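You operate a simulated robot arm through the tools that you are given. There is no shell and no other tool.

You run a simulated two-armed robot. Do the job below in one go: nothing can be reset, and whatever is moved stays where it is left.

JOB
Clear up the spilt tablets: white ones into the blue tub, brown ones into the grey tray.
Fine: what lies in the tub stays there; tub and tray stay where they stand.

It is judged by the outcome, as a careful person would: the job done as asked, and still so three seconds after it is handed in. It fails if anything else is knocked over, pushed out of place, dropped, spilled or broken.

ROBOT AND FRAMES
Two 7-joint arms with two-finger parallel grippers on one trunk that stands fixed in place. Base frame: the origin is at the foot of the trunk, x ahead of it, y to its left, z up. Lengths are in mm, angles in rad, forces in N, time in s.
The left shoulder is at [50, 177, 1179], the right one opposite. With the tool pointing down near the work surface each hand reaches from about 220 to 700 mm from the base axis, measured 20 degrees to its own side. Payload 3.43 kg a hand.
Tool frame (each hand has its own): the origin (TCP) lies between the finger pads and is the grasp point; the fingertips stand 34 mm ahead of it; z points along the fingers, y is the line along which they close. Largest opening 128 mm; finger width 24, thickness 12; the body of the gripper, 48 by 130 mm, starts 96 mm behind the TCP.
Orientation is told as [roll, pitch, yaw] about the base's x, y, z axes, in that order, counted from this pose: with the fingers straight down and closing along the base's y, the tool's x points along the base's -x, its y along +y and its z along -z.

CONTROLS
- The arms move only by the tool apply_moves. It takes "left_motion", "right_motion" or both (then of equal length, played together; a hand with none holds still); each is a list of rows, each a list of 6 numbers: the shift along the base's x, y, z in cm, then the turn, a rotation vector about the base's x, y, z in degrees. In form: [[dx, dy, dz, wx, wy, wz], ...]. A call has 1 to 20 rows; each row shifts and turns the commanded pose from where the row before left it. "left_hand" and "right_hand" are, for a hand that has rows, the finger opening in cm, from 0 to 12.8, set as the call begins (left out, the last holds). Each row takes 0.2 s and may step no farther than 50 mm and 0.15 rad from the row before; otherwise, or with a gripper value out of range, the whole call is refused. Where a pose cannot be reached the arm comes as near as it can. A force on the tool above 40 N (or 10 N above the force at the start of the call, whichever is more), or a blocked arm, ends the call early, and 0.2 s more pass. The fingers move at their own pace (about 108 mm/s each) and stop on an object; they squeeze with about 25 N. The grip force told is the motor's: it shows also when the fingers shut on nothing. Time passes only in rows, and 0.2 s behind the last, so rows that do not move let the fingers close. The reply holds the time, the measured pose of the TCP, the force on the tool along the base axes, the opening and the grip force, in the units named above and with some noise, with the torque about the TCP (base axes, N m) and any sound that the robot's microphone picked up, and new pictures: "views" is both (left out), scene, wrist or none (wrist: the cameras of the hands that moved).
- Cameras (640 x 400 px; columns grow to the right, rows downward): "scene" is now at [145.3, 44.1, 1358.5]; the picture's right is [0.45, -0.89, 0.00], its down [-0.45, -0.23, -0.87] and it looks along [0.77, 0.39, -0.50] (base axes); focal length 296 px, centre (320, 200). "left" rides on the left gripper at [76, 11, -160] in its tool frame; the picture's right is [-0.15, 0.99, 0.00], its down [-0.88, -0.13, -0.46] and it looks along [-0.45, -0.07, 0.89] (tool axes); focal length 234 px, centre (320, 200). "right" rides on the right gripper at [76, -11, -160] in its tool frame; the picture's right is [0.15, 0.99, 0.00], its down [-0.88, 0.13, -0.46] and it looks along [-0.45, 0.07, 0.89] (tool axes); focal length 234 px, centre (320, 200). There is no depth. A picture from a camera that has moved, and an enlarged one, comes with that camera's place and axes in the base frame and with its lens. The place of the scene camera against the robot may be out by one fixed shift of up to 18 mm in any direction.
- move_column(by): slides the trunk up (or, below 0, down) by that many mm; the arms and the scene camera ride with it, the base frame stays. It gives what a move gives, with no picture.
- pan_tilt(pan, tilt): turns the head with the scene camera to pan (to the left, within 1.396 rad either way) and tilt (down, from -0.506 to 1.204), counted from straight ahead of the robot. It gives what a move gives, and a new picture of the scene camera.
- enlarge(camera, box): a new picture of the part [left, top, right, bottom] of that camera's present view, enlarged. The clock stands still meanwhile.
- close_job(): hands the job in; it is judged then, once.

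Nothing tells you positions but the pictures and the camera data. Unless the task says otherwise, let go and move clear before handing in.

The tools are called after "Call:" as a command line: name --argument value ..., lists and objects as JSON in quotes. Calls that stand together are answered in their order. apply_moves: Moves the arms, as the interface text tells. Its arguments: {"type":"object","properties":{"left_motion":{"type":"array","items":{"type":"array","items":{"type":"number"}}},"left_hand":{"type":"number"},"right_motion":{"type":"array","items":{"type":"array","items":{"type":"number"}}},"right_hand":{"type":"number"},"views":{"type":"string","enum":["both","scene","wrist","none"]}},"required":[]} The other tools are called the same way: move_column (by) moves the trunk up or down; pan_tilt (pan, tilt) turns the head that bears the scene camera; enlarge (camera, box) takes an enlarged picture of a part of a camera's view; close_job () hands the job in.

At the start:

```text
time: 0.0
left_tool_pos: [288.7, 332.8, 1204.2]
left_ee_rot: [0.001, 0.0, 0.001]
left_force: [0.2, 0.7, -0.3]
left_ft_torque: [0.01, 0.04, 0.01]
left_gripper_width: 128.2
left_gripper_force: 0.0
right_tool_pos: [373.0, 15.2, 1185.2]
right_ee_rot: [0.003, 0.001, -0.001]
right_force: [-0.1, -0.5, -0.3]
right_ft_torque: [0.0, -0.02, -0.02]
right_gripper_width: 128.2
right_gripper_force: 0.2
trunk travel left (down, up): [-350.0, 51.0]
head pan, tilt (commanded): [0.468, 0.525]
```

scene: 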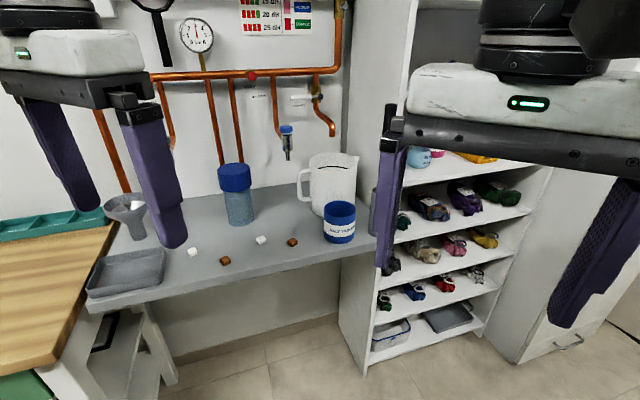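
right: 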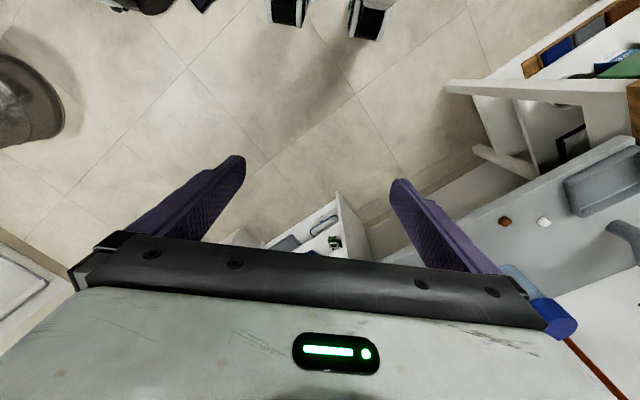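
left: 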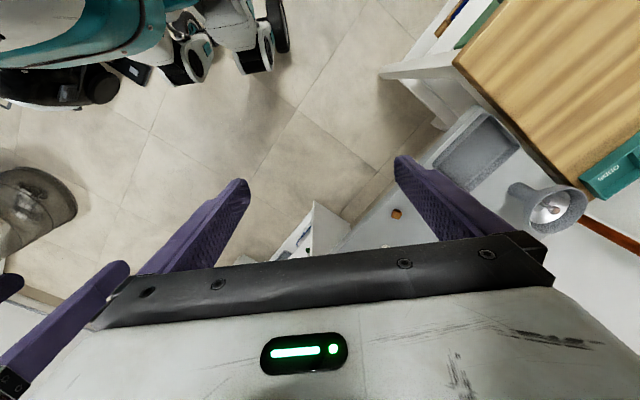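

I see a grey shelf with four tablets (two white, two brown), a grey tray at the left end and a blue labelled tub to the right by a white jug. I'll take enlarged looks first to locate things.

Call:
enlarge --camera "scene" --box '[80, 150, 380, 320]'

Call:
enlarge --camera "scene" --box '[280, 140, 400, 260]'

Call:
enlarge --camera "left" --box '[340, 80, 640, 270]'

Call:
enlarge --camera "right" --box '[440, 100, 640, 350]'

```text
2.13 times, centred on (230, 235) of scene
camera zoom: at [145.3, 44.1, 1358.5], right [0.45, -0.89, 0.0], down [-0.45, -0.23, -0.87], along [0.77, 0.39, -0.5], focal length 631 px, centre (512, 125)
```

zoom: 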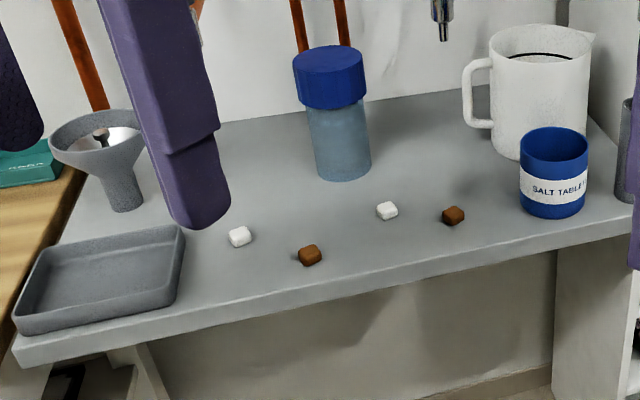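

```text
3.33 times, centred on (340, 200) of scene
camera zoom: at [145.3, 44.1, 1358.5], right [0.45, -0.89, 0.0], down [-0.45, -0.23, -0.87], along [0.77, 0.39, -0.5], focal length 986 px, centre (253, 200)
```

zoom: 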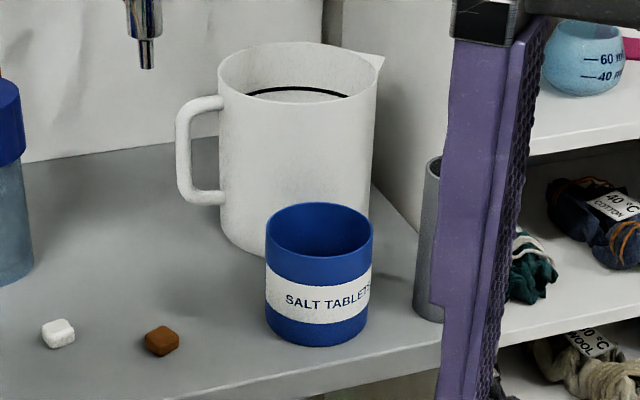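

```text
2.11 times, centred on (490, 175) of left
camera zoom: at [212.3, 343.0, 1364.6], right [0.15, 0.99, 0.0], down [0.88, -0.13, 0.46], along [0.45, -0.07, -0.89], focal length 493 px, centre (-38, 253)
```

zoom: 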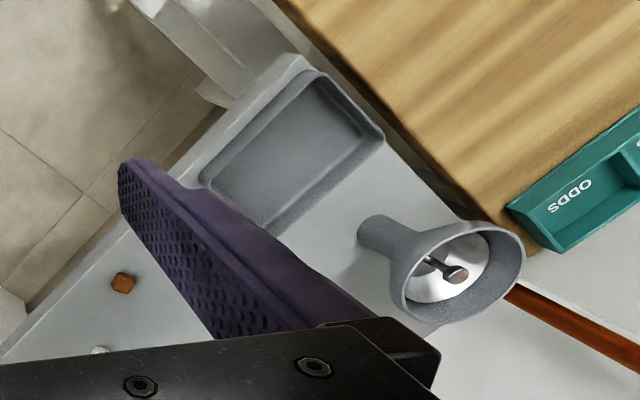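

```text
1.60 times, centred on (540, 225) of right
camera zoom: at [296.4, 2.4, 1343.9], right [-0.15, 0.99, 0.0], down [0.88, 0.13, 0.46], along [0.45, 0.07, -0.89], focal length 375 px, centre (-32, 160)
```

zoom: 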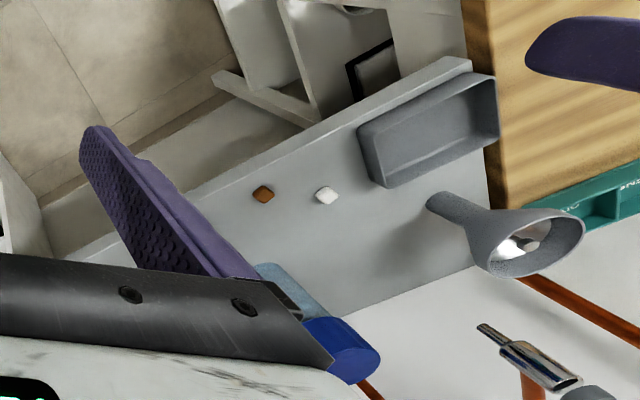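

I take the work surface to be at z ≈ 868 mm, with the nearest-left brown tablet about [526, 482], tray about [400, 665] and tub about [740, 275]. I'll look around with the head before moving anything.

Call:
pan_tilt --pan -0.2 --tilt 0.5

Call:
pan_tilt --pan 1.0 --tilt 0.6

```text
time: 1.1
left_tool_pos: [287.9, 333.6, 1203.8]
left_ee_rot: [0.001, 0.001, 0.0]
left_force: [-0.3, 0.2, 0.1]
left_ft_torque: [0.02, -0.02, 0.03]
left_gripper_width: 128.2
left_gripper_force: 0.1
right_tool_pos: [370.5, 14.3, 1183.5]
right_ee_rot: [0.002, 0.001, 0.0]
right_force: [0.2, 0.3, -0.6]
right_ft_torque: [-0.01, -0.01, -0.04]
right_gripper_width: 128.1
right_gripper_force: 0.1
trunk travel left (down, up): [-350.0, 51.0]
head pan, tilt (commanded): [-0.201, 0.499]
camera scene: at [153.8, -14.8, 1360.8], right [-0.2, -0.98, 0.0], down [-0.47, 0.1, -0.88], along [0.86, -0.17, -0.48], focal length 296 px, centre (320, 200)
```

scene: 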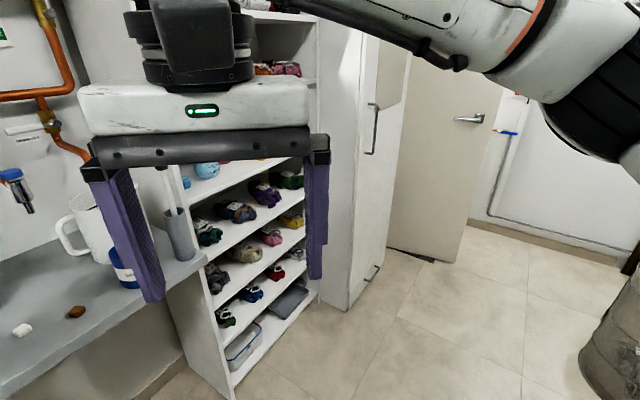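

```text
time: 2.5
left_tool_pos: [287.4, 333.0, 1203.3]
left_ee_rot: [0.0, -0.001, 0.001]
left_force: [-0.5, 0.3, -0.8]
left_ft_torque: [-0.02, 0.0, -0.04]
left_gripper_width: 127.8
left_gripper_force: 0.0
right_tool_pos: [372.8, 15.7, 1183.6]
right_ee_rot: [0.002, 0.0, 0.0]
right_force: [0.6, -0.6, 0.4]
right_ft_torque: [0.02, 0.0, -0.02]
right_gripper_width: 127.9
right_gripper_force: 0.1
trunk travel left (down, up): [-350.0, 51.0]
head pan, tilt (commanded): [1.0, 0.6]
camera scene: at [112.4, 77.6, 1351.7], right [0.84, -0.54, 0.0], down [-0.31, -0.48, -0.83], along [0.45, 0.69, -0.56], focal length 296 px, centre (320, 200)
```

scene: 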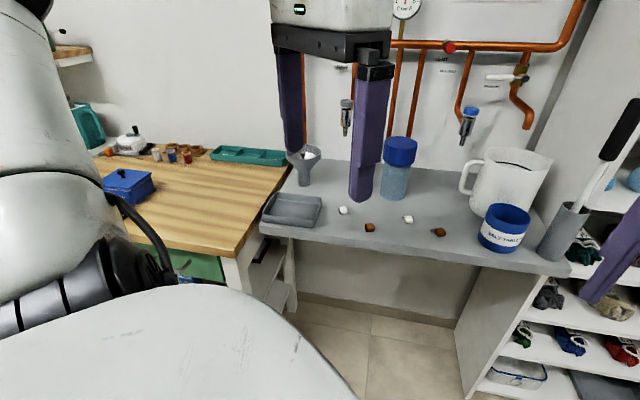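

The view also shows a tall grey cup with a long handle standing right of the tub. I'll clear the right arm to the free space at the right and look again at the shelf.

Call:
apply_moves --right_motion '[[0, -4, 0, 0, 0, 0], [-1, -4, 0, 0, 0, 0], [-1, -4, 0, 0, 0, 0], [-1, -4, 0, 0, 0, 0], [-1, -4, 0, 0, 0, 0], [-1, -4, 0, 0, 0, 0]]' --left_motion '[[0, 0, 1.5, 0, 0, 0], [0, 0, 1.5, 0, 0, 0], [0, 0, 1.5, 0, 0, 0], [0, 0, 1.5, 0, 0, 0], [0, 0, 1.5, 0, 0, 0], [0, 0, 1.5, 0, 0, 0]]' --views "wrist"

Call:
pan_tilt --pan 0.6 --tilt 0.65

```text
time: 3.9
left_tool_pos: [288.0, 332.2, 1295.4]
left_ee_rot: [0.0, 0.0, 0.0]
left_force: [-0.1, 0.2, 0.4]
left_ft_torque: [0.05, -0.02, -0.07]
left_gripper_width: 128.1
left_gripper_force: 0.0
right_tool_pos: [321.2, -224.4, 1184.2]
right_ee_rot: [0.002, -0.001, 0.001]
right_force: [-0.3, 1.0, -0.7]
right_ft_torque: [0.01, -0.01, 0.0]
right_gripper_width: 127.9
right_gripper_force: 0.1
trunk travel left (down, up): [-350.0, 51.0]
head pan, tilt (commanded): [1.0, 0.6]
camera right: at [245.0, -237.6, 1343.6], right [-0.15, 0.99, 0.0], down [0.88, 0.13, 0.46], along [0.45, 0.07, -0.89], focal length 234 px, centre (320, 200)
camera left: at [212.2, 341.4, 1454.9], right [0.15, 0.99, 0.0], down [0.88, -0.13, 0.46], along [0.45, -0.07, -0.89], focal length 234 px, centre (320, 200)
```

right: 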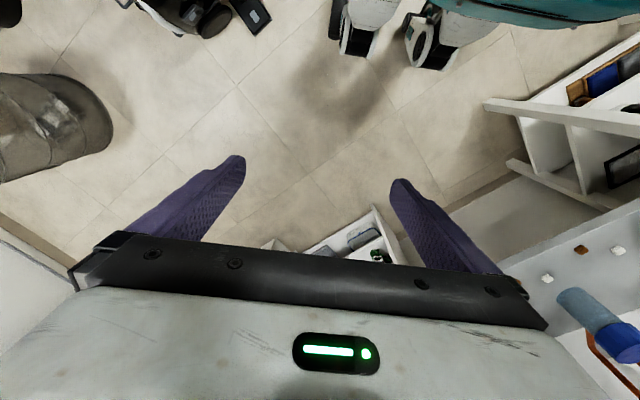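
left: 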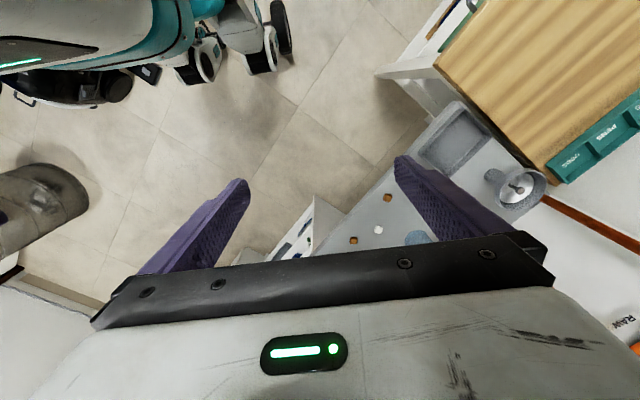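

```text
time: 4.7
left_tool_pos: [289.4, 332.2, 1294.6]
left_ee_rot: [-0.001, -0.001, 0.0]
left_force: [-0.4, 0.9, -0.7]
left_ft_torque: [0.0, -0.01, -0.01]
left_gripper_width: 127.9
left_gripper_force: 0.0
right_tool_pos: [321.5, -223.5, 1184.8]
right_ee_rot: [0.001, 0.0, 0.0]
right_force: [0.0, 0.3, 0.0]
right_ft_torque: [-0.01, -0.01, -0.01]
right_gripper_width: 128.3
right_gripper_force: 0.0
trunk travel left (down, up): [-350.0, 51.0]
head pan, tilt (commanded): [0.6, 0.649]
camera scene: at [136.2, 52.4, 1347.5], right [0.57, -0.82, 0.0], down [-0.5, -0.34, -0.8], along [0.66, 0.45, -0.6], focal length 296 px, centre (320, 200)
```

scene: 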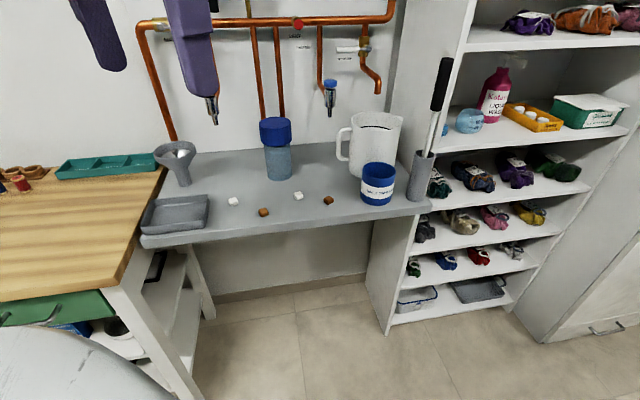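

Call:
enlarge --camera "scene" --box '[130, 130, 290, 250]'

Call:
enlarge --camera "scene" --box '[280, 100, 440, 220]'

Call:
enlarge --camera "left" --box '[320, 90, 560, 250]'

```text
3.33 times, centred on (210, 190) of scene
camera zoom: at [136.2, 52.4, 1347.5], right [0.57, -0.82, 0.0], down [-0.5, -0.34, -0.8], along [0.66, 0.45, -0.6], focal length 986 px, centre (687, 233)
```

zoom: 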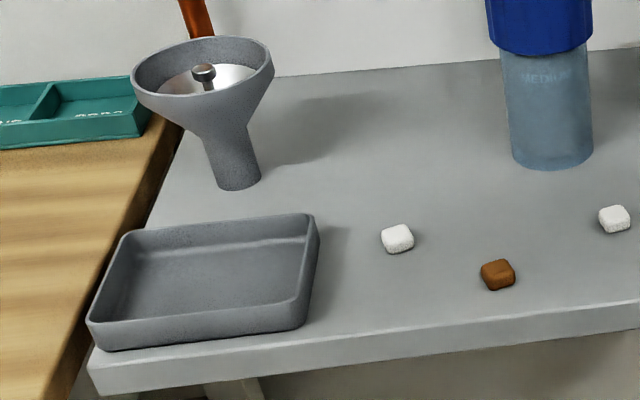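

```text
3.33 times, centred on (360, 160) of scene
camera zoom: at [136.2, 52.4, 1347.5], right [0.57, -0.82, 0.0], down [-0.5, -0.34, -0.8], along [0.66, 0.45, -0.6], focal length 986 px, centre (187, 333)
```

zoom: 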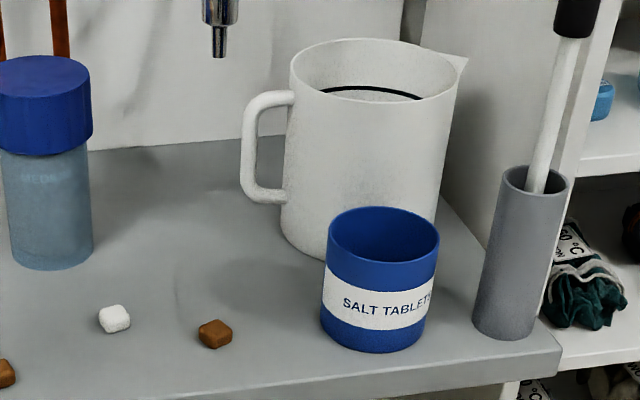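

```text
2.50 times, centred on (440, 170) of left
camera zoom: at [212.9, 342.4, 1454.2], right [0.15, 0.99, 0.0], down [0.88, -0.13, 0.46], along [0.45, -0.07, -0.89], focal length 585 px, centre (20, 275)
```

zoom: 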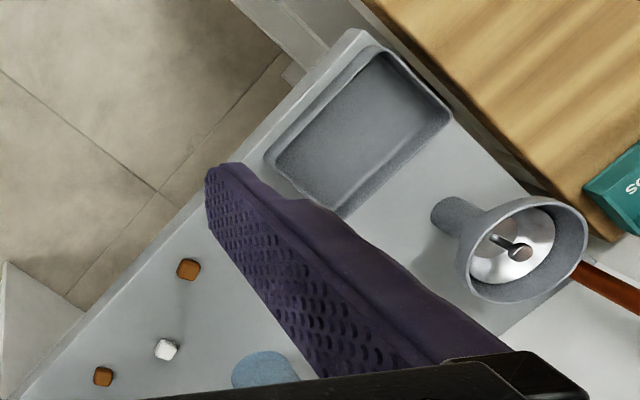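

The surface carries just four loose tablets: roughly white1 [518, 578], brown1 [528, 483], white2 [635, 457], brown2 [665, 378]; the tub centre is near [756, 282] with rim z ≈ 950, tray centre near [405, 657]. I'll bring the left hand over the shelf, staying high, for a closer view.

Call:
apply_moves --left_motion '[[2.8, 1.7, -3.3, 0, 0, 0], [2.8, 1.7, -3.3, 0, 0, 0], [2.8, 1.7, -3.3, 0, 0, 0], [2.8, 1.7, -3.3, 0, 0, 0], [2.8, 1.7, -3.3, 0, 0, 0]]' --left_hand 6.0

```text
time: 5.9
left_tool_pos: [430.7, 418.5, 1127.9]
left_ee_rot: [-0.001, -0.001, 0.001]
left_force: [0.4, -0.1, 0.1]
left_ft_torque: [-0.01, 0.02, -0.03]
left_gripper_width: 60.1
left_gripper_force: 0.1
right_tool_pos: [322.1, -223.4, 1183.7]
right_ee_rot: [0.001, 0.0, -0.001]
right_force: [0.4, 0.7, 0.6]
right_ft_torque: [-0.02, 0.01, 0.02]
right_gripper_width: 128.0
right_gripper_force: 0.1
trunk travel left (down, up): [-350.0, 51.0]
head pan, tilt (commanded): [0.6, 0.649]
camera scene: at [136.9, 52.8, 1347.3], right [0.56, -0.83, 0.0], down [-0.5, -0.34, -0.8], along [0.66, 0.45, -0.61], focal length 296 px, centre (320, 200)
camera left: at [355.2, 429.3, 1287.7], right [0.15, 0.99, 0.0], down [0.88, -0.13, 0.46], along [0.45, -0.07, -0.89], focal length 234 px, centre (320, 200)
```

scene: 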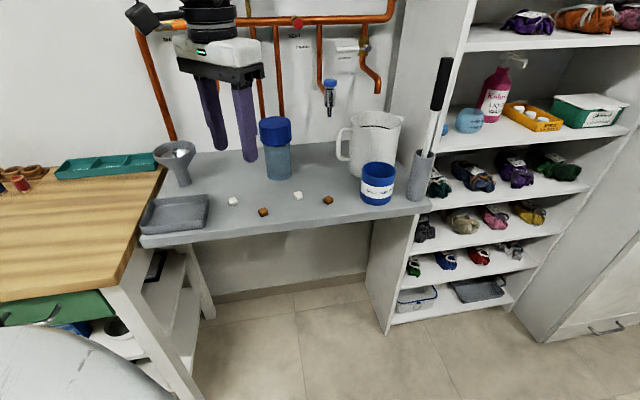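
left: 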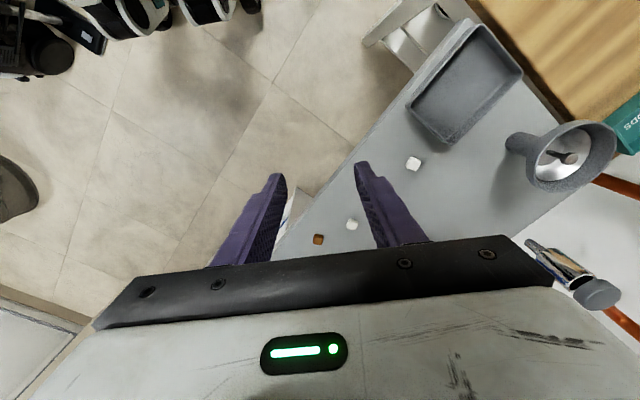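

White1, white2 and brown2 agree across views. Next I hover the left hand over brown1 at about [528, 483] to see it between the fingers.

Call:
apply_moves --left_motion '[[1.95, 1.3, -3.2, 0, 0, 0], [1.95, 1.3, -3.2, 0, 0, 0], [1.95, 1.3, -3.2, 0, 0, 0], [1.95, 1.3, -3.2, 0, 0, 0], [1.95, 1.3, -3.2, 0, 0, 0]]'

```text
time: 7.1
left_tool_pos: [520.3, 474.4, 971.0]
left_ee_rot: [0.003, -0.003, 0.004]
left_force: [-0.3, 0.4, 1.3]
left_ft_torque: [0.05, -0.01, 0.0]
left_gripper_width: 59.9
left_gripper_force: 0.2
left hand out of reach, approached as far as the arm can: row 5
right_tool_pos: [321.6, -224.7, 1183.5]
right_ee_rot: [0.001, -0.001, -0.001]
right_force: [0.8, -0.4, -1.2]
right_ft_torque: [0.0, -0.03, 0.05]
right_gripper_width: 127.7
right_gripper_force: 0.0
trunk travel left (down, up): [-350.0, 51.0]
head pan, tilt (commanded): [0.6, 0.649]
camera scene: at [136.0, 51.7, 1347.6], right [0.56, -0.83, 0.0], down [-0.5, -0.34, -0.8], along [0.66, 0.45, -0.6], focal length 296 px, centre (320, 200)
camera left: at [443.3, 483.6, 1130.5], right [0.14, 0.99, 0.0], down [0.88, -0.13, 0.46], along [0.45, -0.06, -0.89], focal length 234 px, centre (320, 200)
```

scene: 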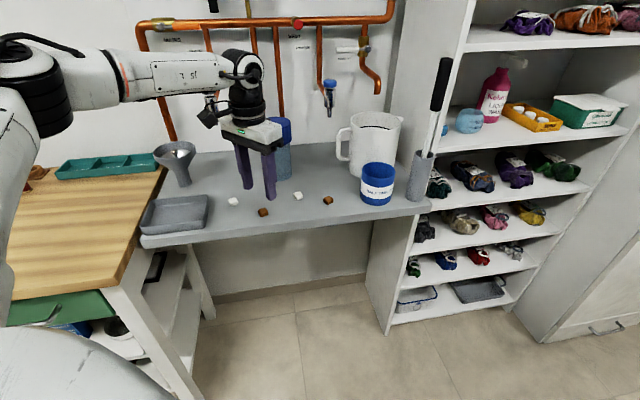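
left: 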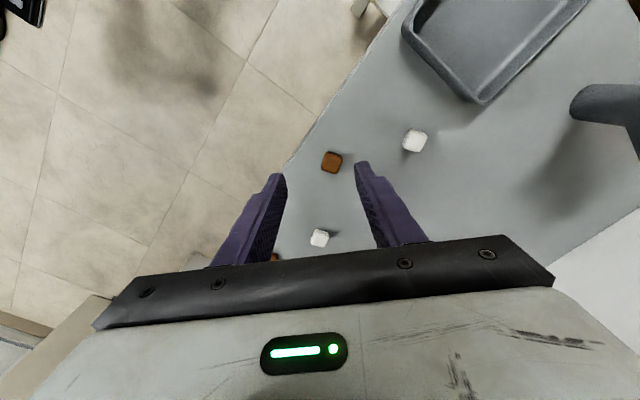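

Brown1 is at about [528.5, 484] and sits between the fingers in view; the arm is at its reach limit when vertical here, so I'll lower the trunk and tilt the tool. First I enlarge to see tablet orientation.

Call:
enlarge --camera "left" --box '[270, 110, 450, 270]'

Call:
enlarge --camera "scene" --box '[180, 100, 350, 230]'

```text
2.50 times, centred on (360, 190) of left
camera zoom: at [443.3, 483.6, 1130.5], right [0.14, 0.99, 0.0], down [0.88, -0.13, 0.46], along [0.45, -0.06, -0.89], focal length 585 px, centre (220, 225)
```

zoom: 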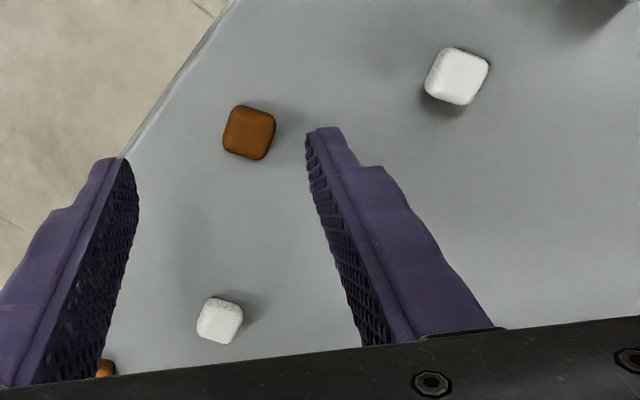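

```text
3.08 times, centred on (265, 165) of scene
camera zoom: at [136.0, 51.7, 1347.6], right [0.56, -0.83, 0.0], down [-0.5, -0.34, -0.8], along [0.66, 0.45, -0.6], focal length 910 px, centre (489, 308)
```

zoom: 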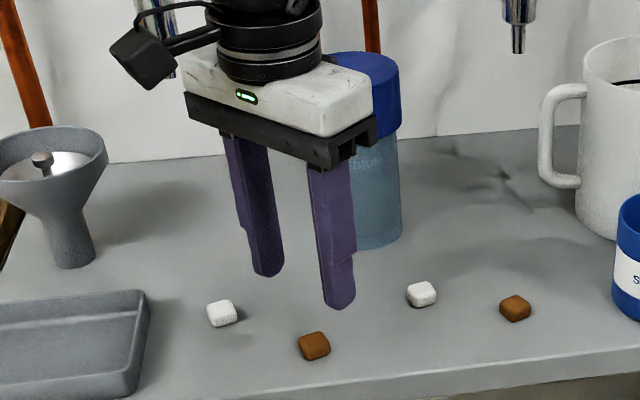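

Brown1 is rotated about -28° relative to the base (equivalent to +62°). I'll back the hand off and up, then lower the trunk 80 mm to improve reach for tilted grasps.

Call:
apply_moves --left_motion '[[-2, -1.5, 4, 0, 0, 0], [-2, -1.5, 4, 0, 0, 0], [-2, -1.5, 4, 0, 0, 0]]' --views "none"

Call:
move_column --by -80

```text
time: 7.9
left_tool_pos: [456.7, 427.7, 1090.6]
left_ee_rot: [-0.001, -0.001, 0.002]
left_force: [-0.4, -0.4, -0.6]
left_ft_torque: [0.02, -0.04, -0.01]
left_gripper_width: 59.6
left_gripper_force: 0.1
right_tool_pos: [321.3, -225.3, 1183.9]
right_ee_rot: [0.003, -0.002, -0.001]
right_force: [-0.8, -1.0, 0.6]
right_ft_torque: [-0.01, -0.03, 0.01]
right_gripper_width: 128.0
right_gripper_force: 0.2
trunk travel left (down, up): [-350.0, 51.0]
head pan, tilt (commanded): [0.6, 0.649]
```

```text
time: 9.1
left_tool_pos: [458.9, 429.2, 1010.5]
left_ee_rot: [0.0, 0.0, -0.001]
left_force: [-0.3, 1.0, 0.2]
left_ft_torque: [0.01, -0.03, 0.05]
left_gripper_width: 60.2
left_gripper_force: 0.0
right_tool_pos: [322.4, -223.9, 1104.5]
right_ee_rot: [0.002, 0.0, 0.001]
right_force: [-0.1, 0.7, 0.1]
right_ft_torque: [0.02, 0.0, 0.0]
right_gripper_width: 127.8
right_gripper_force: 0.1
trunk travel left (down, up): [-270.0, 131.0]
head pan, tilt (commanded): [0.6, 0.649]
```

Trunk is down. Now I turn the left hand +62° to align with brown1 while easing over it, staying above about z 990.

Call:
apply_moves --left_motion '[[0.7, 0.5, -0.2, 0, 0, 7.75], [0.7, 0.5, -0.2, 0, 0, 7.75], [0.7, 0.5, -0.2, 0, 0, 7.75], [0.7, 0.5, -0.2, 0, 0, 7.75], [0.7, 0.5, -0.2, 0, 0, 7.75], [0.7, 0.5, -0.2, 0, 0, 7.75], [0.7, 0.5, -0.2, 0, 0, 7.75], [0.7, 0.5, -0.2, 0, 0, 7.75]]'

```text
time: 10.9
left_tool_pos: [515.4, 469.2, 993.5]
left_ee_rot: [-0.001, 0.001, 1.083]
left_force: [-0.1, 0.7, 0.7]
left_ft_torque: [-0.01, 0.0, -0.05]
left_gripper_width: 59.9
left_gripper_force: 0.2
right_tool_pos: [320.7, -224.8, 1104.9]
right_ee_rot: [0.001, 0.001, -0.001]
right_force: [0.1, 0.7, 0.0]
right_ft_torque: [0.0, -0.03, 0.01]
right_gripper_width: 127.9
right_gripper_force: 0.0
trunk travel left (down, up): [-270.0, 131.0]
head pan, tilt (commanded): [0.6, 0.649]
camera scene: at [136.3, 52.3, 1267.4], right [0.56, -0.83, 0.0], down [-0.5, -0.34, -0.8], along [0.66, 0.45, -0.6], focal length 296 px, centre (320, 200)
camera left: at [469.4, 405.4, 1154.0], right [-0.81, 0.59, 0.0], down [0.53, 0.72, 0.46], along [0.27, 0.37, -0.89], focal length 234 px, centre (320, 200)
```

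scene: 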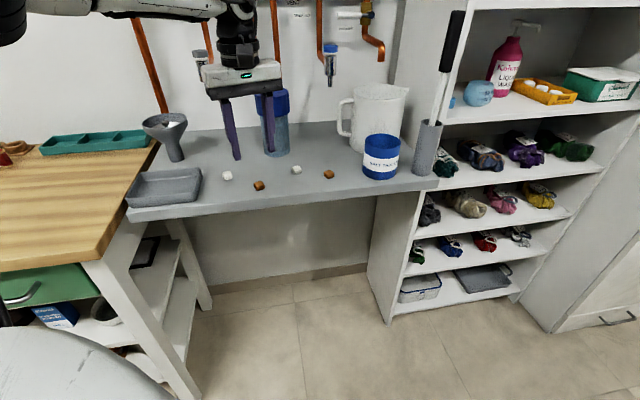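
left: 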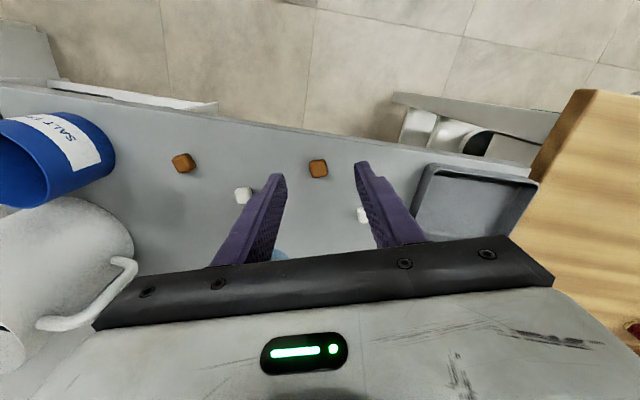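

This view shows the whole shelf: brown1 between the fingers, brown2 and white2 to the left, the tub beyond. I'll enlarge to refine position and orientation.

Call:
enlarge --camera "left" --box '[150, 130, 400, 260]'

Call:
enlarge --camera "left" --box '[0, 90, 150, 340]'

```text
2.56 times, centred on (275, 195) of left
camera zoom: at [469.4, 405.4, 1154.0], right [-0.81, 0.59, 0.0], down [0.53, 0.72, 0.46], along [0.27, 0.37, -0.89], focal length 600 px, centre (435, 213)
```

zoom: 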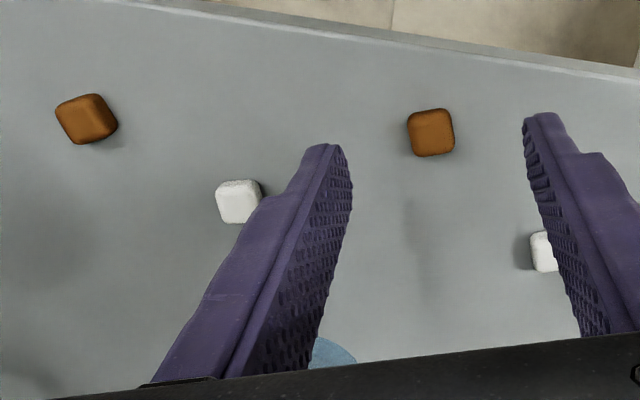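

```text
1.60 times, centred on (75, 215) of left
camera zoom: at [469.4, 405.4, 1154.0], right [-0.81, 0.59, 0.0], down [0.53, 0.72, 0.46], along [0.27, 0.37, -0.89], focal length 375 px, centre (712, 176)
```

zoom: 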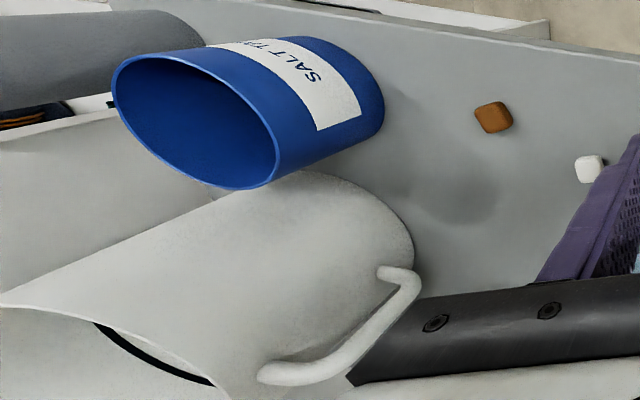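

Brown1 refines to about [530, 484.5] and lines up with the hand's yaw. Now I tilt the fingers 15° outward for reach and descend toward it, stopping about 20 mm above grasp height.

Call:
apply_moves --left_motion '[[0.4, 0.3, -1.5, 6.62, -3.52, 0], [0.4, 0.3, -1.5, 6.62, -3.52, 0], [0.35, 0.3, -1.8, 0, 0, 0], [0, 0, -1.5, 0, 0, 0], [0, 0, -1.2, 0, 0, 0]]'

```text
time: 12.1
left_tool_pos: [525.2, 477.4, 920.0]
left_ee_rot: [0.0, -0.262, 1.081]
left_force: [0.4, -0.5, -0.1]
left_ft_torque: [-0.04, 0.03, -0.01]
left_gripper_width: 60.1
left_gripper_force: 0.0
right_tool_pos: [322.3, -223.7, 1103.8]
right_ee_rot: [0.001, 0.0, 0.0]
right_force: [0.1, 0.2, -0.4]
right_ft_torque: [0.0, 0.02, 0.0]
right_gripper_width: 128.1
right_gripper_force: 0.0
trunk travel left (down, up): [-270.0, 131.0]
head pan, tilt (commanded): [0.6, 0.649]
camera scene: at [136.3, 52.4, 1267.4], right [0.56, -0.83, 0.0], down [-0.5, -0.34, -0.8], along [0.66, 0.45, -0.6], focal length 296 px, centre (320, 200)
camera left: at [461.6, 379.8, 1054.2], right [-0.81, 0.59, 0.04], down [0.46, 0.59, 0.67], along [0.37, 0.56, -0.74], focal length 234 px, centre (320, 200)
```

scene: 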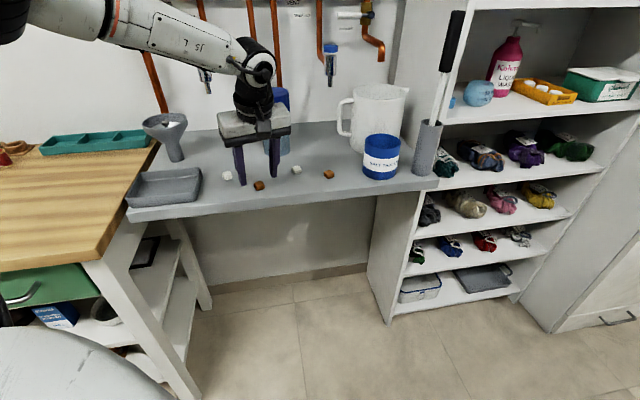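
left: 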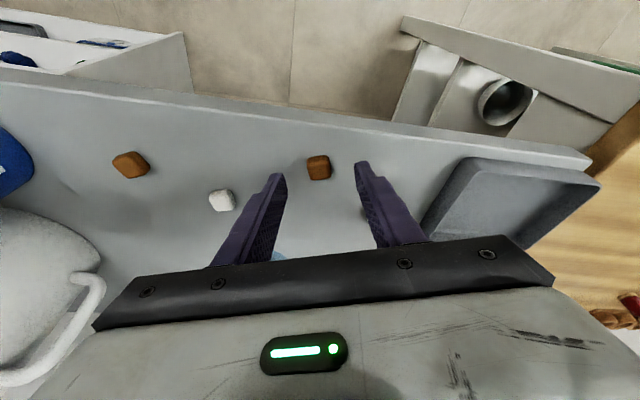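

Alignment looks right with brown1 centred between the fingers. I descend in small steps, watching force for the surface.

Call:
apply_moves --left_motion '[[0.05, 0, -1.0, 0, 0, 0], [0, 0, -0.5, 0, 0, 0], [0, 0, -0.3, 0, 0, 0], [0, 0, 0, 0, 0, 0]]' --views "both"

Call:
enlarge --camera "left" --box '[240, 130, 400, 230]'

Call:
enlarge --camera "scene" --box '[200, 120, 320, 200]'

```text
time: 13.1
left_tool_pos: [526.5, 477.2, 900.0]
left_ee_rot: [0.0, -0.261, 1.083]
left_force: [0.7, -0.1, 0.1]
left_ft_torque: [-0.01, -0.01, 0.03]
left_gripper_width: 59.9
left_gripper_force: 0.0
right_tool_pos: [321.7, -223.8, 1104.7]
right_ee_rot: [0.001, 0.0, 0.0]
right_force: [0.9, 0.0, -0.3]
right_ft_torque: [-0.01, -0.02, 0.01]
right_gripper_width: 128.0
right_gripper_force: 0.0
trunk travel left (down, up): [-270.0, 131.0]
head pan, tilt (commanded): [0.6, 0.649]
camera scene: at [136.2, 52.3, 1267.4], right [0.56, -0.83, 0.0], down [-0.5, -0.34, -0.8], along [0.66, 0.45, -0.6], focal length 296 px, centre (320, 200)
camera left: at [462.7, 379.8, 1036.2], right [-0.81, 0.59, 0.04], down [0.46, 0.59, 0.67], along [0.37, 0.56, -0.74], focal length 234 px, centre (320, 200)
```

scene: 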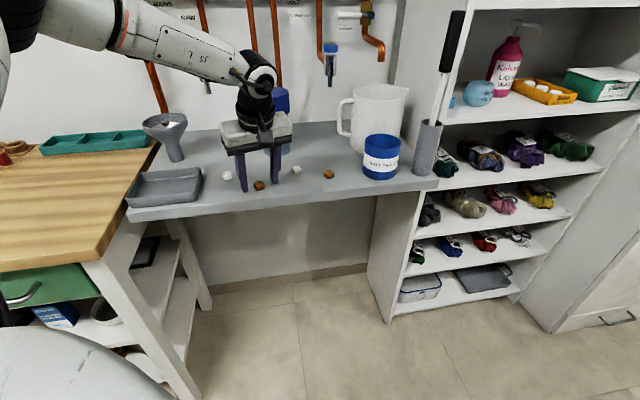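
left: 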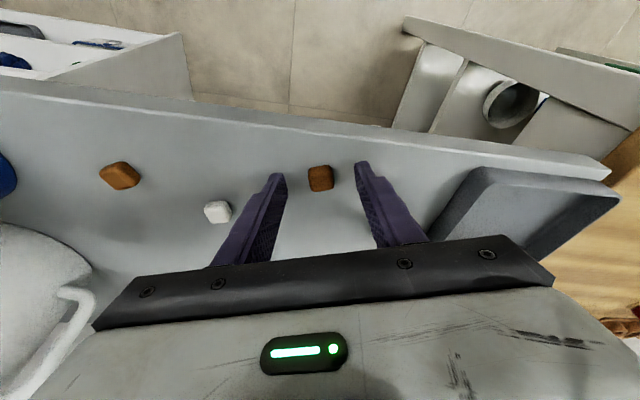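

```text
4.00 times, centred on (320, 180) of left
camera zoom: at [462.7, 379.8, 1036.2], right [-0.81, 0.59, 0.04], down [0.46, 0.59, 0.67], along [0.37, 0.56, -0.74], focal length 937 px, centre (320, 280)
```

zoom: 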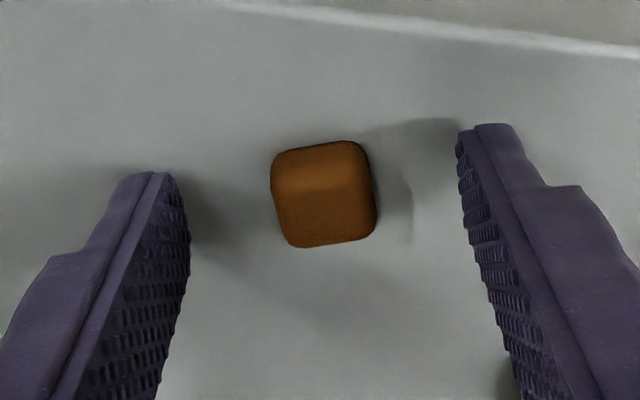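

```text
5.00 times, centred on (260, 160) of scene
camera zoom: at [136.2, 52.3, 1267.4], right [0.56, -0.83, 0.0], down [-0.5, -0.34, -0.8], along [0.66, 0.45, -0.6], focal length 1478 px, centre (620, 400)
```

zoom: 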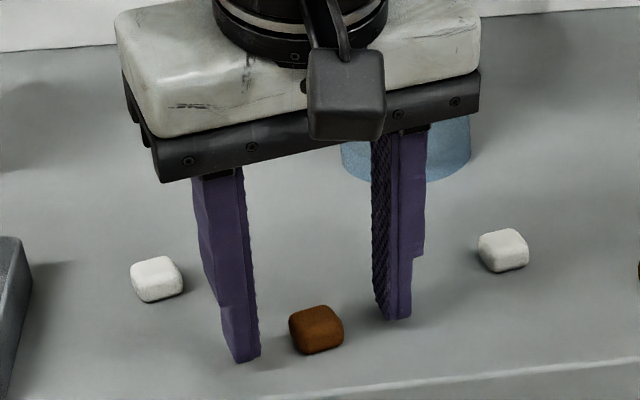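

The tablet is centred between the pads. I'll creep down in 2 mm steps to find the surface.

Call:
apply_moves --left_motion '[[0, 0, -0.2, 0, 0, 0], [0, 0, -0.2, 0, 0, 0]]' --views "none"

Call:
apply_moves --left_motion '[[0, 0, -0.2, 0, 0, 0]]' --views "wrist"

Call:
enlarge --camera "scene" --box '[220, 140, 300, 200]'

```text
time: 13.7
left_tool_pos: [526.0, 477.0, 898.3]
left_ee_rot: [-0.003, -0.261, 1.082]
left_force: [0.7, 0.0, -0.2]
left_ft_torque: [0.01, 0.03, -0.02]
left_gripper_width: 59.9
left_gripper_force: 0.2
right_tool_pos: [322.1, -223.3, 1103.4]
right_ee_rot: [0.001, -0.001, 0.001]
right_force: [-1.0, 0.0, -0.2]
right_ft_torque: [-0.03, 0.02, 0.01]
right_gripper_width: 128.2
right_gripper_force: 0.0
trunk travel left (down, up): [-270.0, 131.0]
head pan, tilt (commanded): [0.6, 0.649]
```

```text
time: 14.1
left_tool_pos: [526.7, 477.2, 896.3]
left_ee_rot: [-0.003, -0.265, 1.082]
left_force: [-0.1, -0.6, 1.7]
left_ft_torque: [0.03, 0.06, -0.01]
left_gripper_width: 59.8
left_gripper_force: 0.2
right_tool_pos: [320.8, -223.7, 1105.3]
right_ee_rot: [0.001, -0.001, 0.001]
right_force: [-0.1, -0.8, -0.1]
right_ft_torque: [-0.01, -0.02, 0.01]
right_gripper_width: 128.0
right_gripper_force: 0.1
trunk travel left (down, up): [-270.0, 131.0]
head pan, tilt (commanded): [0.6, 0.649]
camera left: at [462.9, 380.3, 1030.8], right [-0.81, 0.59, 0.04], down [0.46, 0.59, 0.67], along [0.37, 0.56, -0.74], focal length 234 px, centre (320, 200)
```

left: 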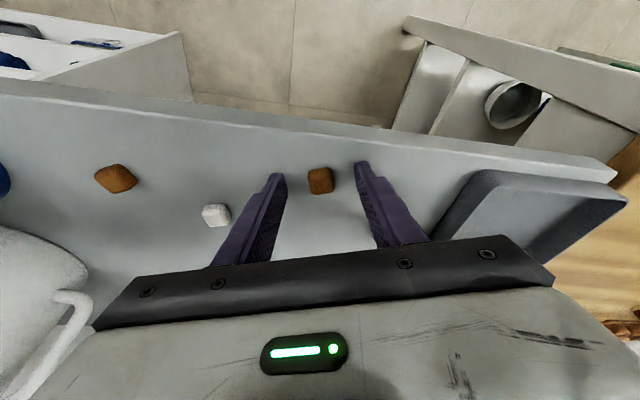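

```text
6.67 times, centred on (260, 170) of scene
camera zoom: at [136.0, 52.2, 1267.6], right [0.56, -0.83, 0.0], down [-0.5, -0.34, -0.8], along [0.66, 0.45, -0.6], focal length 1971 px, centre (720, 400)
```

zoom: 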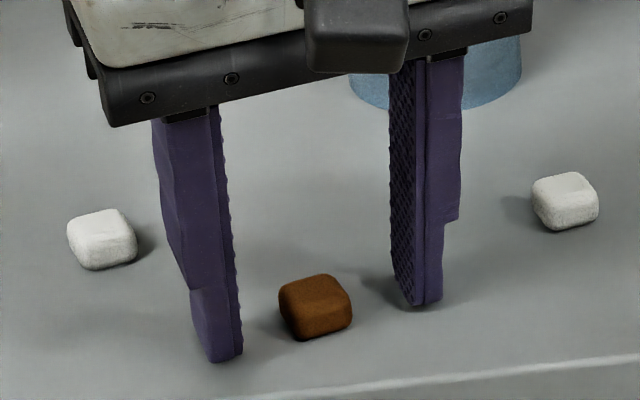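

Force is still near noise; one more 2 mm step to check for contact.

Call:
apply_moves --left_motion '[[0, 0, -0.2, 0, 0, 0]]' --views "none"

```text
time: 14.5
left_tool_pos: [526.3, 478.2, 897.1]
left_ee_rot: [-0.004, -0.268, 1.082]
left_force: [-0.9, 1.4, 13.9]
left_ft_torque: [0.27, 0.47, 0.06]
left_gripper_width: 60.8
left_gripper_force: 0.7
right_tool_pos: [320.2, -225.1, 1105.5]
right_ee_rot: [0.001, -0.003, 0.0]
right_force: [-0.4, -0.2, 0.2]
right_ft_torque: [-0.02, -0.01, -0.03]
right_gripper_width: 127.9
right_gripper_force: 0.0
trunk travel left (down, up): [-270.0, 131.0]
head pan, tilt (commanded): [0.6, 0.649]
```

Contact found: the surface is at about z 860.5. I lift 4 mm and close on brown1.

Call:
apply_moves --left_motion '[[0, 0, 0.4, 0, 0, 0]]' --views "none"

Call:
apply_moves --left_motion '[[0, 0, 0, 0, 0, 0], [0, 0, 0, 0, 0, 0], [0, 0, 0, 0, 0, 0]]' --left_hand 1.0 --views "wrist"

Call:
enlarge --camera "left" --box '[240, 130, 400, 230]'

```text
time: 14.9
left_tool_pos: [526.4, 477.0, 896.4]
left_ee_rot: [-0.001, -0.259, 1.084]
left_force: [0.8, -0.2, -0.5]
left_ft_torque: [-0.05, 0.02, -0.02]
left_gripper_width: 60.0
left_gripper_force: 0.0
right_tool_pos: [322.0, -223.5, 1105.7]
right_ee_rot: [0.001, -0.001, 0.0]
right_force: [-0.4, 0.7, 0.2]
right_ft_torque: [0.01, 0.0, -0.04]
right_gripper_width: 128.0
right_gripper_force: 0.1
trunk travel left (down, up): [-270.0, 131.0]
head pan, tilt (commanded): [0.6, 0.649]
```

```text
time: 15.7
left_tool_pos: [527.2, 477.3, 895.8]
left_ee_rot: [0.0, -0.262, 1.082]
left_force: [0.1, -0.2, -0.8]
left_ft_torque: [-0.01, 0.03, 0.0]
left_gripper_width: 20.5
left_gripper_force: 24.8
right_tool_pos: [321.3, -223.4, 1104.7]
right_ee_rot: [0.001, 0.0, -0.001]
right_force: [-0.1, -0.5, -0.2]
right_ft_torque: [-0.03, 0.05, 0.01]
right_gripper_width: 128.3
right_gripper_force: 0.1
trunk travel left (down, up): [-270.0, 131.0]
head pan, tilt (commanded): [0.6, 0.649]
camera left: at [463.2, 380.0, 1032.2], right [-0.81, 0.59, 0.04], down [0.46, 0.59, 0.67], along [0.37, 0.56, -0.74], focal length 234 px, centre (320, 200)
```

left: 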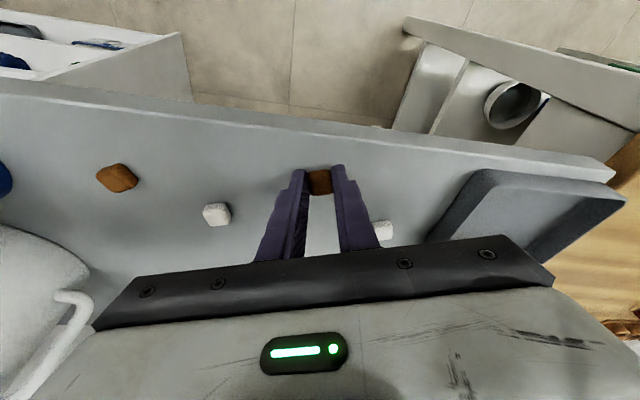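

```text
4.00 times, centred on (320, 180) of left
camera zoom: at [463.2, 380.0, 1032.2], right [-0.81, 0.59, 0.04], down [0.46, 0.59, 0.67], along [0.37, 0.56, -0.74], focal length 937 px, centre (320, 280)
```

zoom: 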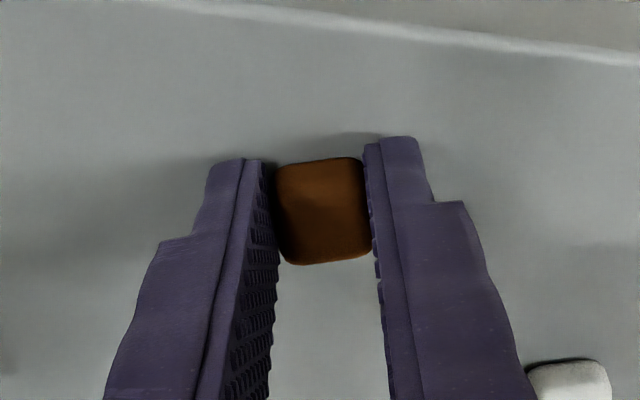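

Brown1 is held (20.5 mm wide). I lift it and carry it over the grey tray, whose centre I put at about [399, 643].

Call:
apply_moves --left_motion '[[0, 0, 2, 0, 0, 0], [0, 0, 4.0, 0, 0, 0], [0, 0, 4.0, 0, 0, 0], [-2.64, 3.36, 0, 0, 0, 0], [-2.64, 3.36, 0, 0, 0, 0], [-2.64, 3.36, 0, 0, 0, 0], [-2.64, 3.36, 0, 0, 0, 0], [-2.64, 3.36, 0, 0, 0, 0]]'

Call:
enlarge --camera "scene" --box '[100, 80, 260, 220]'

```text
time: 17.5
left_tool_pos: [390.8, 646.2, 997.2]
left_ee_rot: [0.0, -0.262, 1.082]
left_force: [0.0, 1.2, 0.5]
left_ft_torque: [-0.02, 0.01, -0.01]
left_gripper_width: 20.6
left_gripper_force: 25.1
right_tool_pos: [321.7, -223.8, 1104.8]
right_ee_rot: [0.001, 0.0, 0.0]
right_force: [-0.3, 0.8, -0.3]
right_ft_torque: [-0.01, 0.01, 0.02]
right_gripper_width: 127.9
right_gripper_force: 0.1
trunk travel left (down, up): [-270.0, 131.0]
head pan, tilt (commanded): [0.6, 0.649]
camera scene: at [136.1, 52.6, 1267.5], right [0.56, -0.83, 0.0], down [-0.5, -0.34, -0.8], along [0.66, 0.45, -0.6], focal length 296 px, centre (320, 200)
camera left: at [328.3, 549.8, 1131.3], right [-0.81, 0.59, 0.04], down [0.46, 0.59, 0.67], along [0.37, 0.56, -0.74], focal length 234 px, centre (320, 200)
```

scene: 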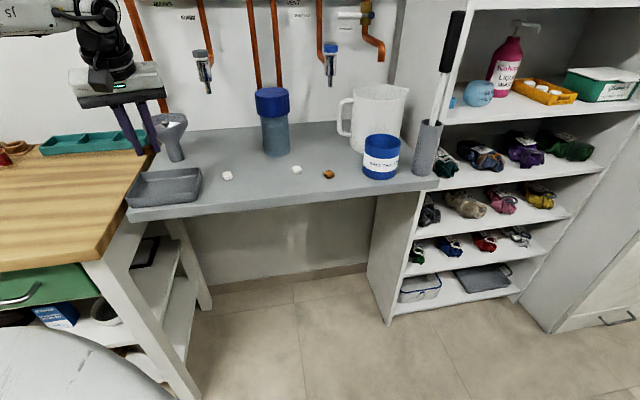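
left: 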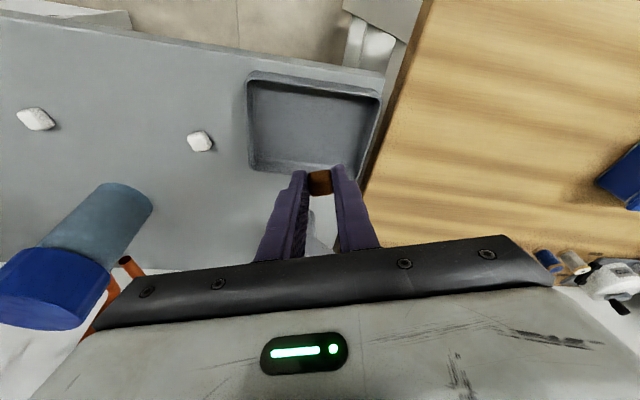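

```text
2.86 times, centred on (180, 150) of scene
camera zoom: at [136.1, 52.6, 1267.5], right [0.56, -0.83, 0.0], down [-0.5, -0.34, -0.8], along [0.66, 0.45, -0.6], focal length 845 px, centre (720, 343)
```

zoom: 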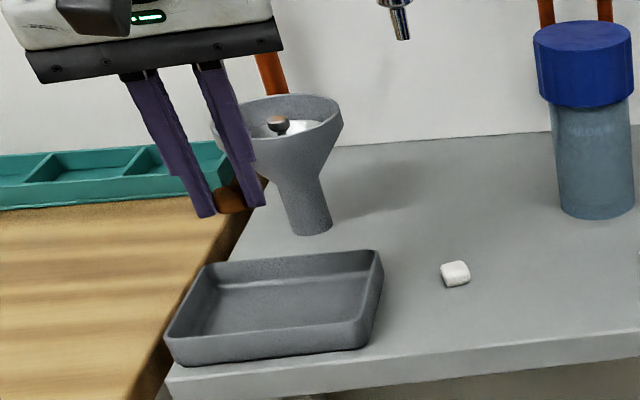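

Brown1 hangs over the tray's middle. I lower it until it is a few mm above the tray floor, then open.

Call:
apply_moves --left_motion '[[0, 0, -4, 0, 0, 0], [0, 0, -3, 0, 0, 0], [0, 0, -1.4, 0, 0, 0], [0, 0, -0.6, 0, 0, 0], [0, 0, 0, 0, 0, 0]]'

Call:
enlarge --camera "scene" --box '[100, 80, 260, 220]'

```text
time: 18.7
left_tool_pos: [393.5, 645.8, 907.6]
left_ee_rot: [-0.001, -0.263, 1.081]
left_force: [-0.7, -0.2, 0.0]
left_ft_torque: [-0.03, -0.01, 0.03]
left_gripper_width: 20.2
left_gripper_force: 25.1
right_tool_pos: [321.3, -224.7, 1105.0]
right_ee_rot: [0.002, 0.002, -0.001]
right_force: [-0.7, -0.1, -0.1]
right_ft_torque: [0.01, 0.01, 0.0]
right_gripper_width: 128.0
right_gripper_force: 0.0
trunk travel left (down, up): [-270.0, 131.0]
head pan, tilt (commanded): [0.6, 0.649]
camera scene: at [136.2, 52.3, 1267.4], right [0.56, -0.83, 0.0], down [-0.5, -0.34, -0.8], along [0.66, 0.45, -0.6], focal length 296 px, centre (320, 200)
camera left: at [329.7, 548.9, 1041.9], right [-0.81, 0.59, 0.04], down [0.46, 0.59, 0.67], along [0.37, 0.56, -0.74], focal length 234 px, centre (320, 200)
```

scene: 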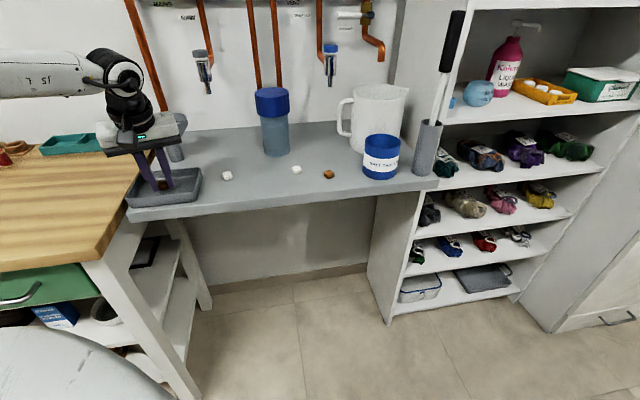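
left: 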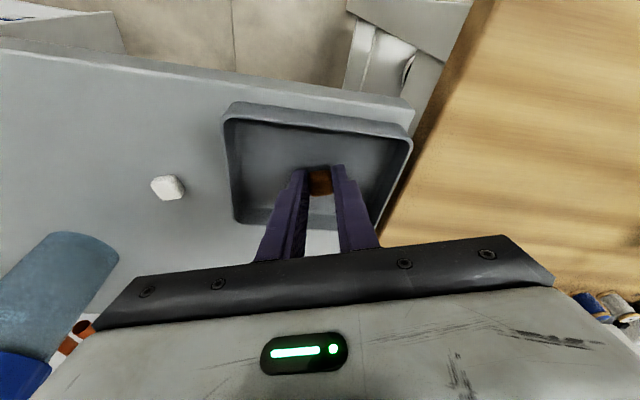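

```text
2.86 times, centred on (180, 150) of scene
camera zoom: at [136.2, 52.3, 1267.4], right [0.56, -0.83, 0.0], down [-0.5, -0.34, -0.8], along [0.66, 0.45, -0.6], focal length 845 px, centre (720, 343)
```

zoom: 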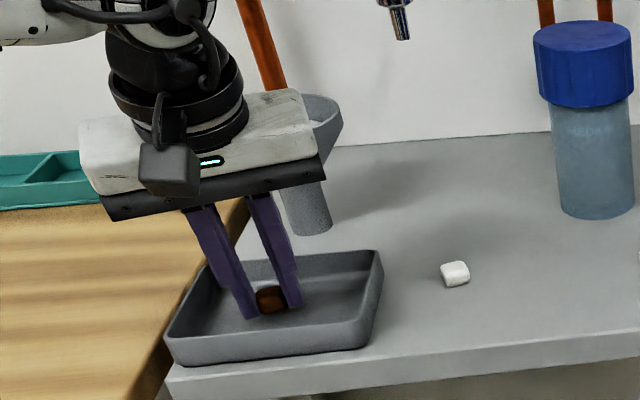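

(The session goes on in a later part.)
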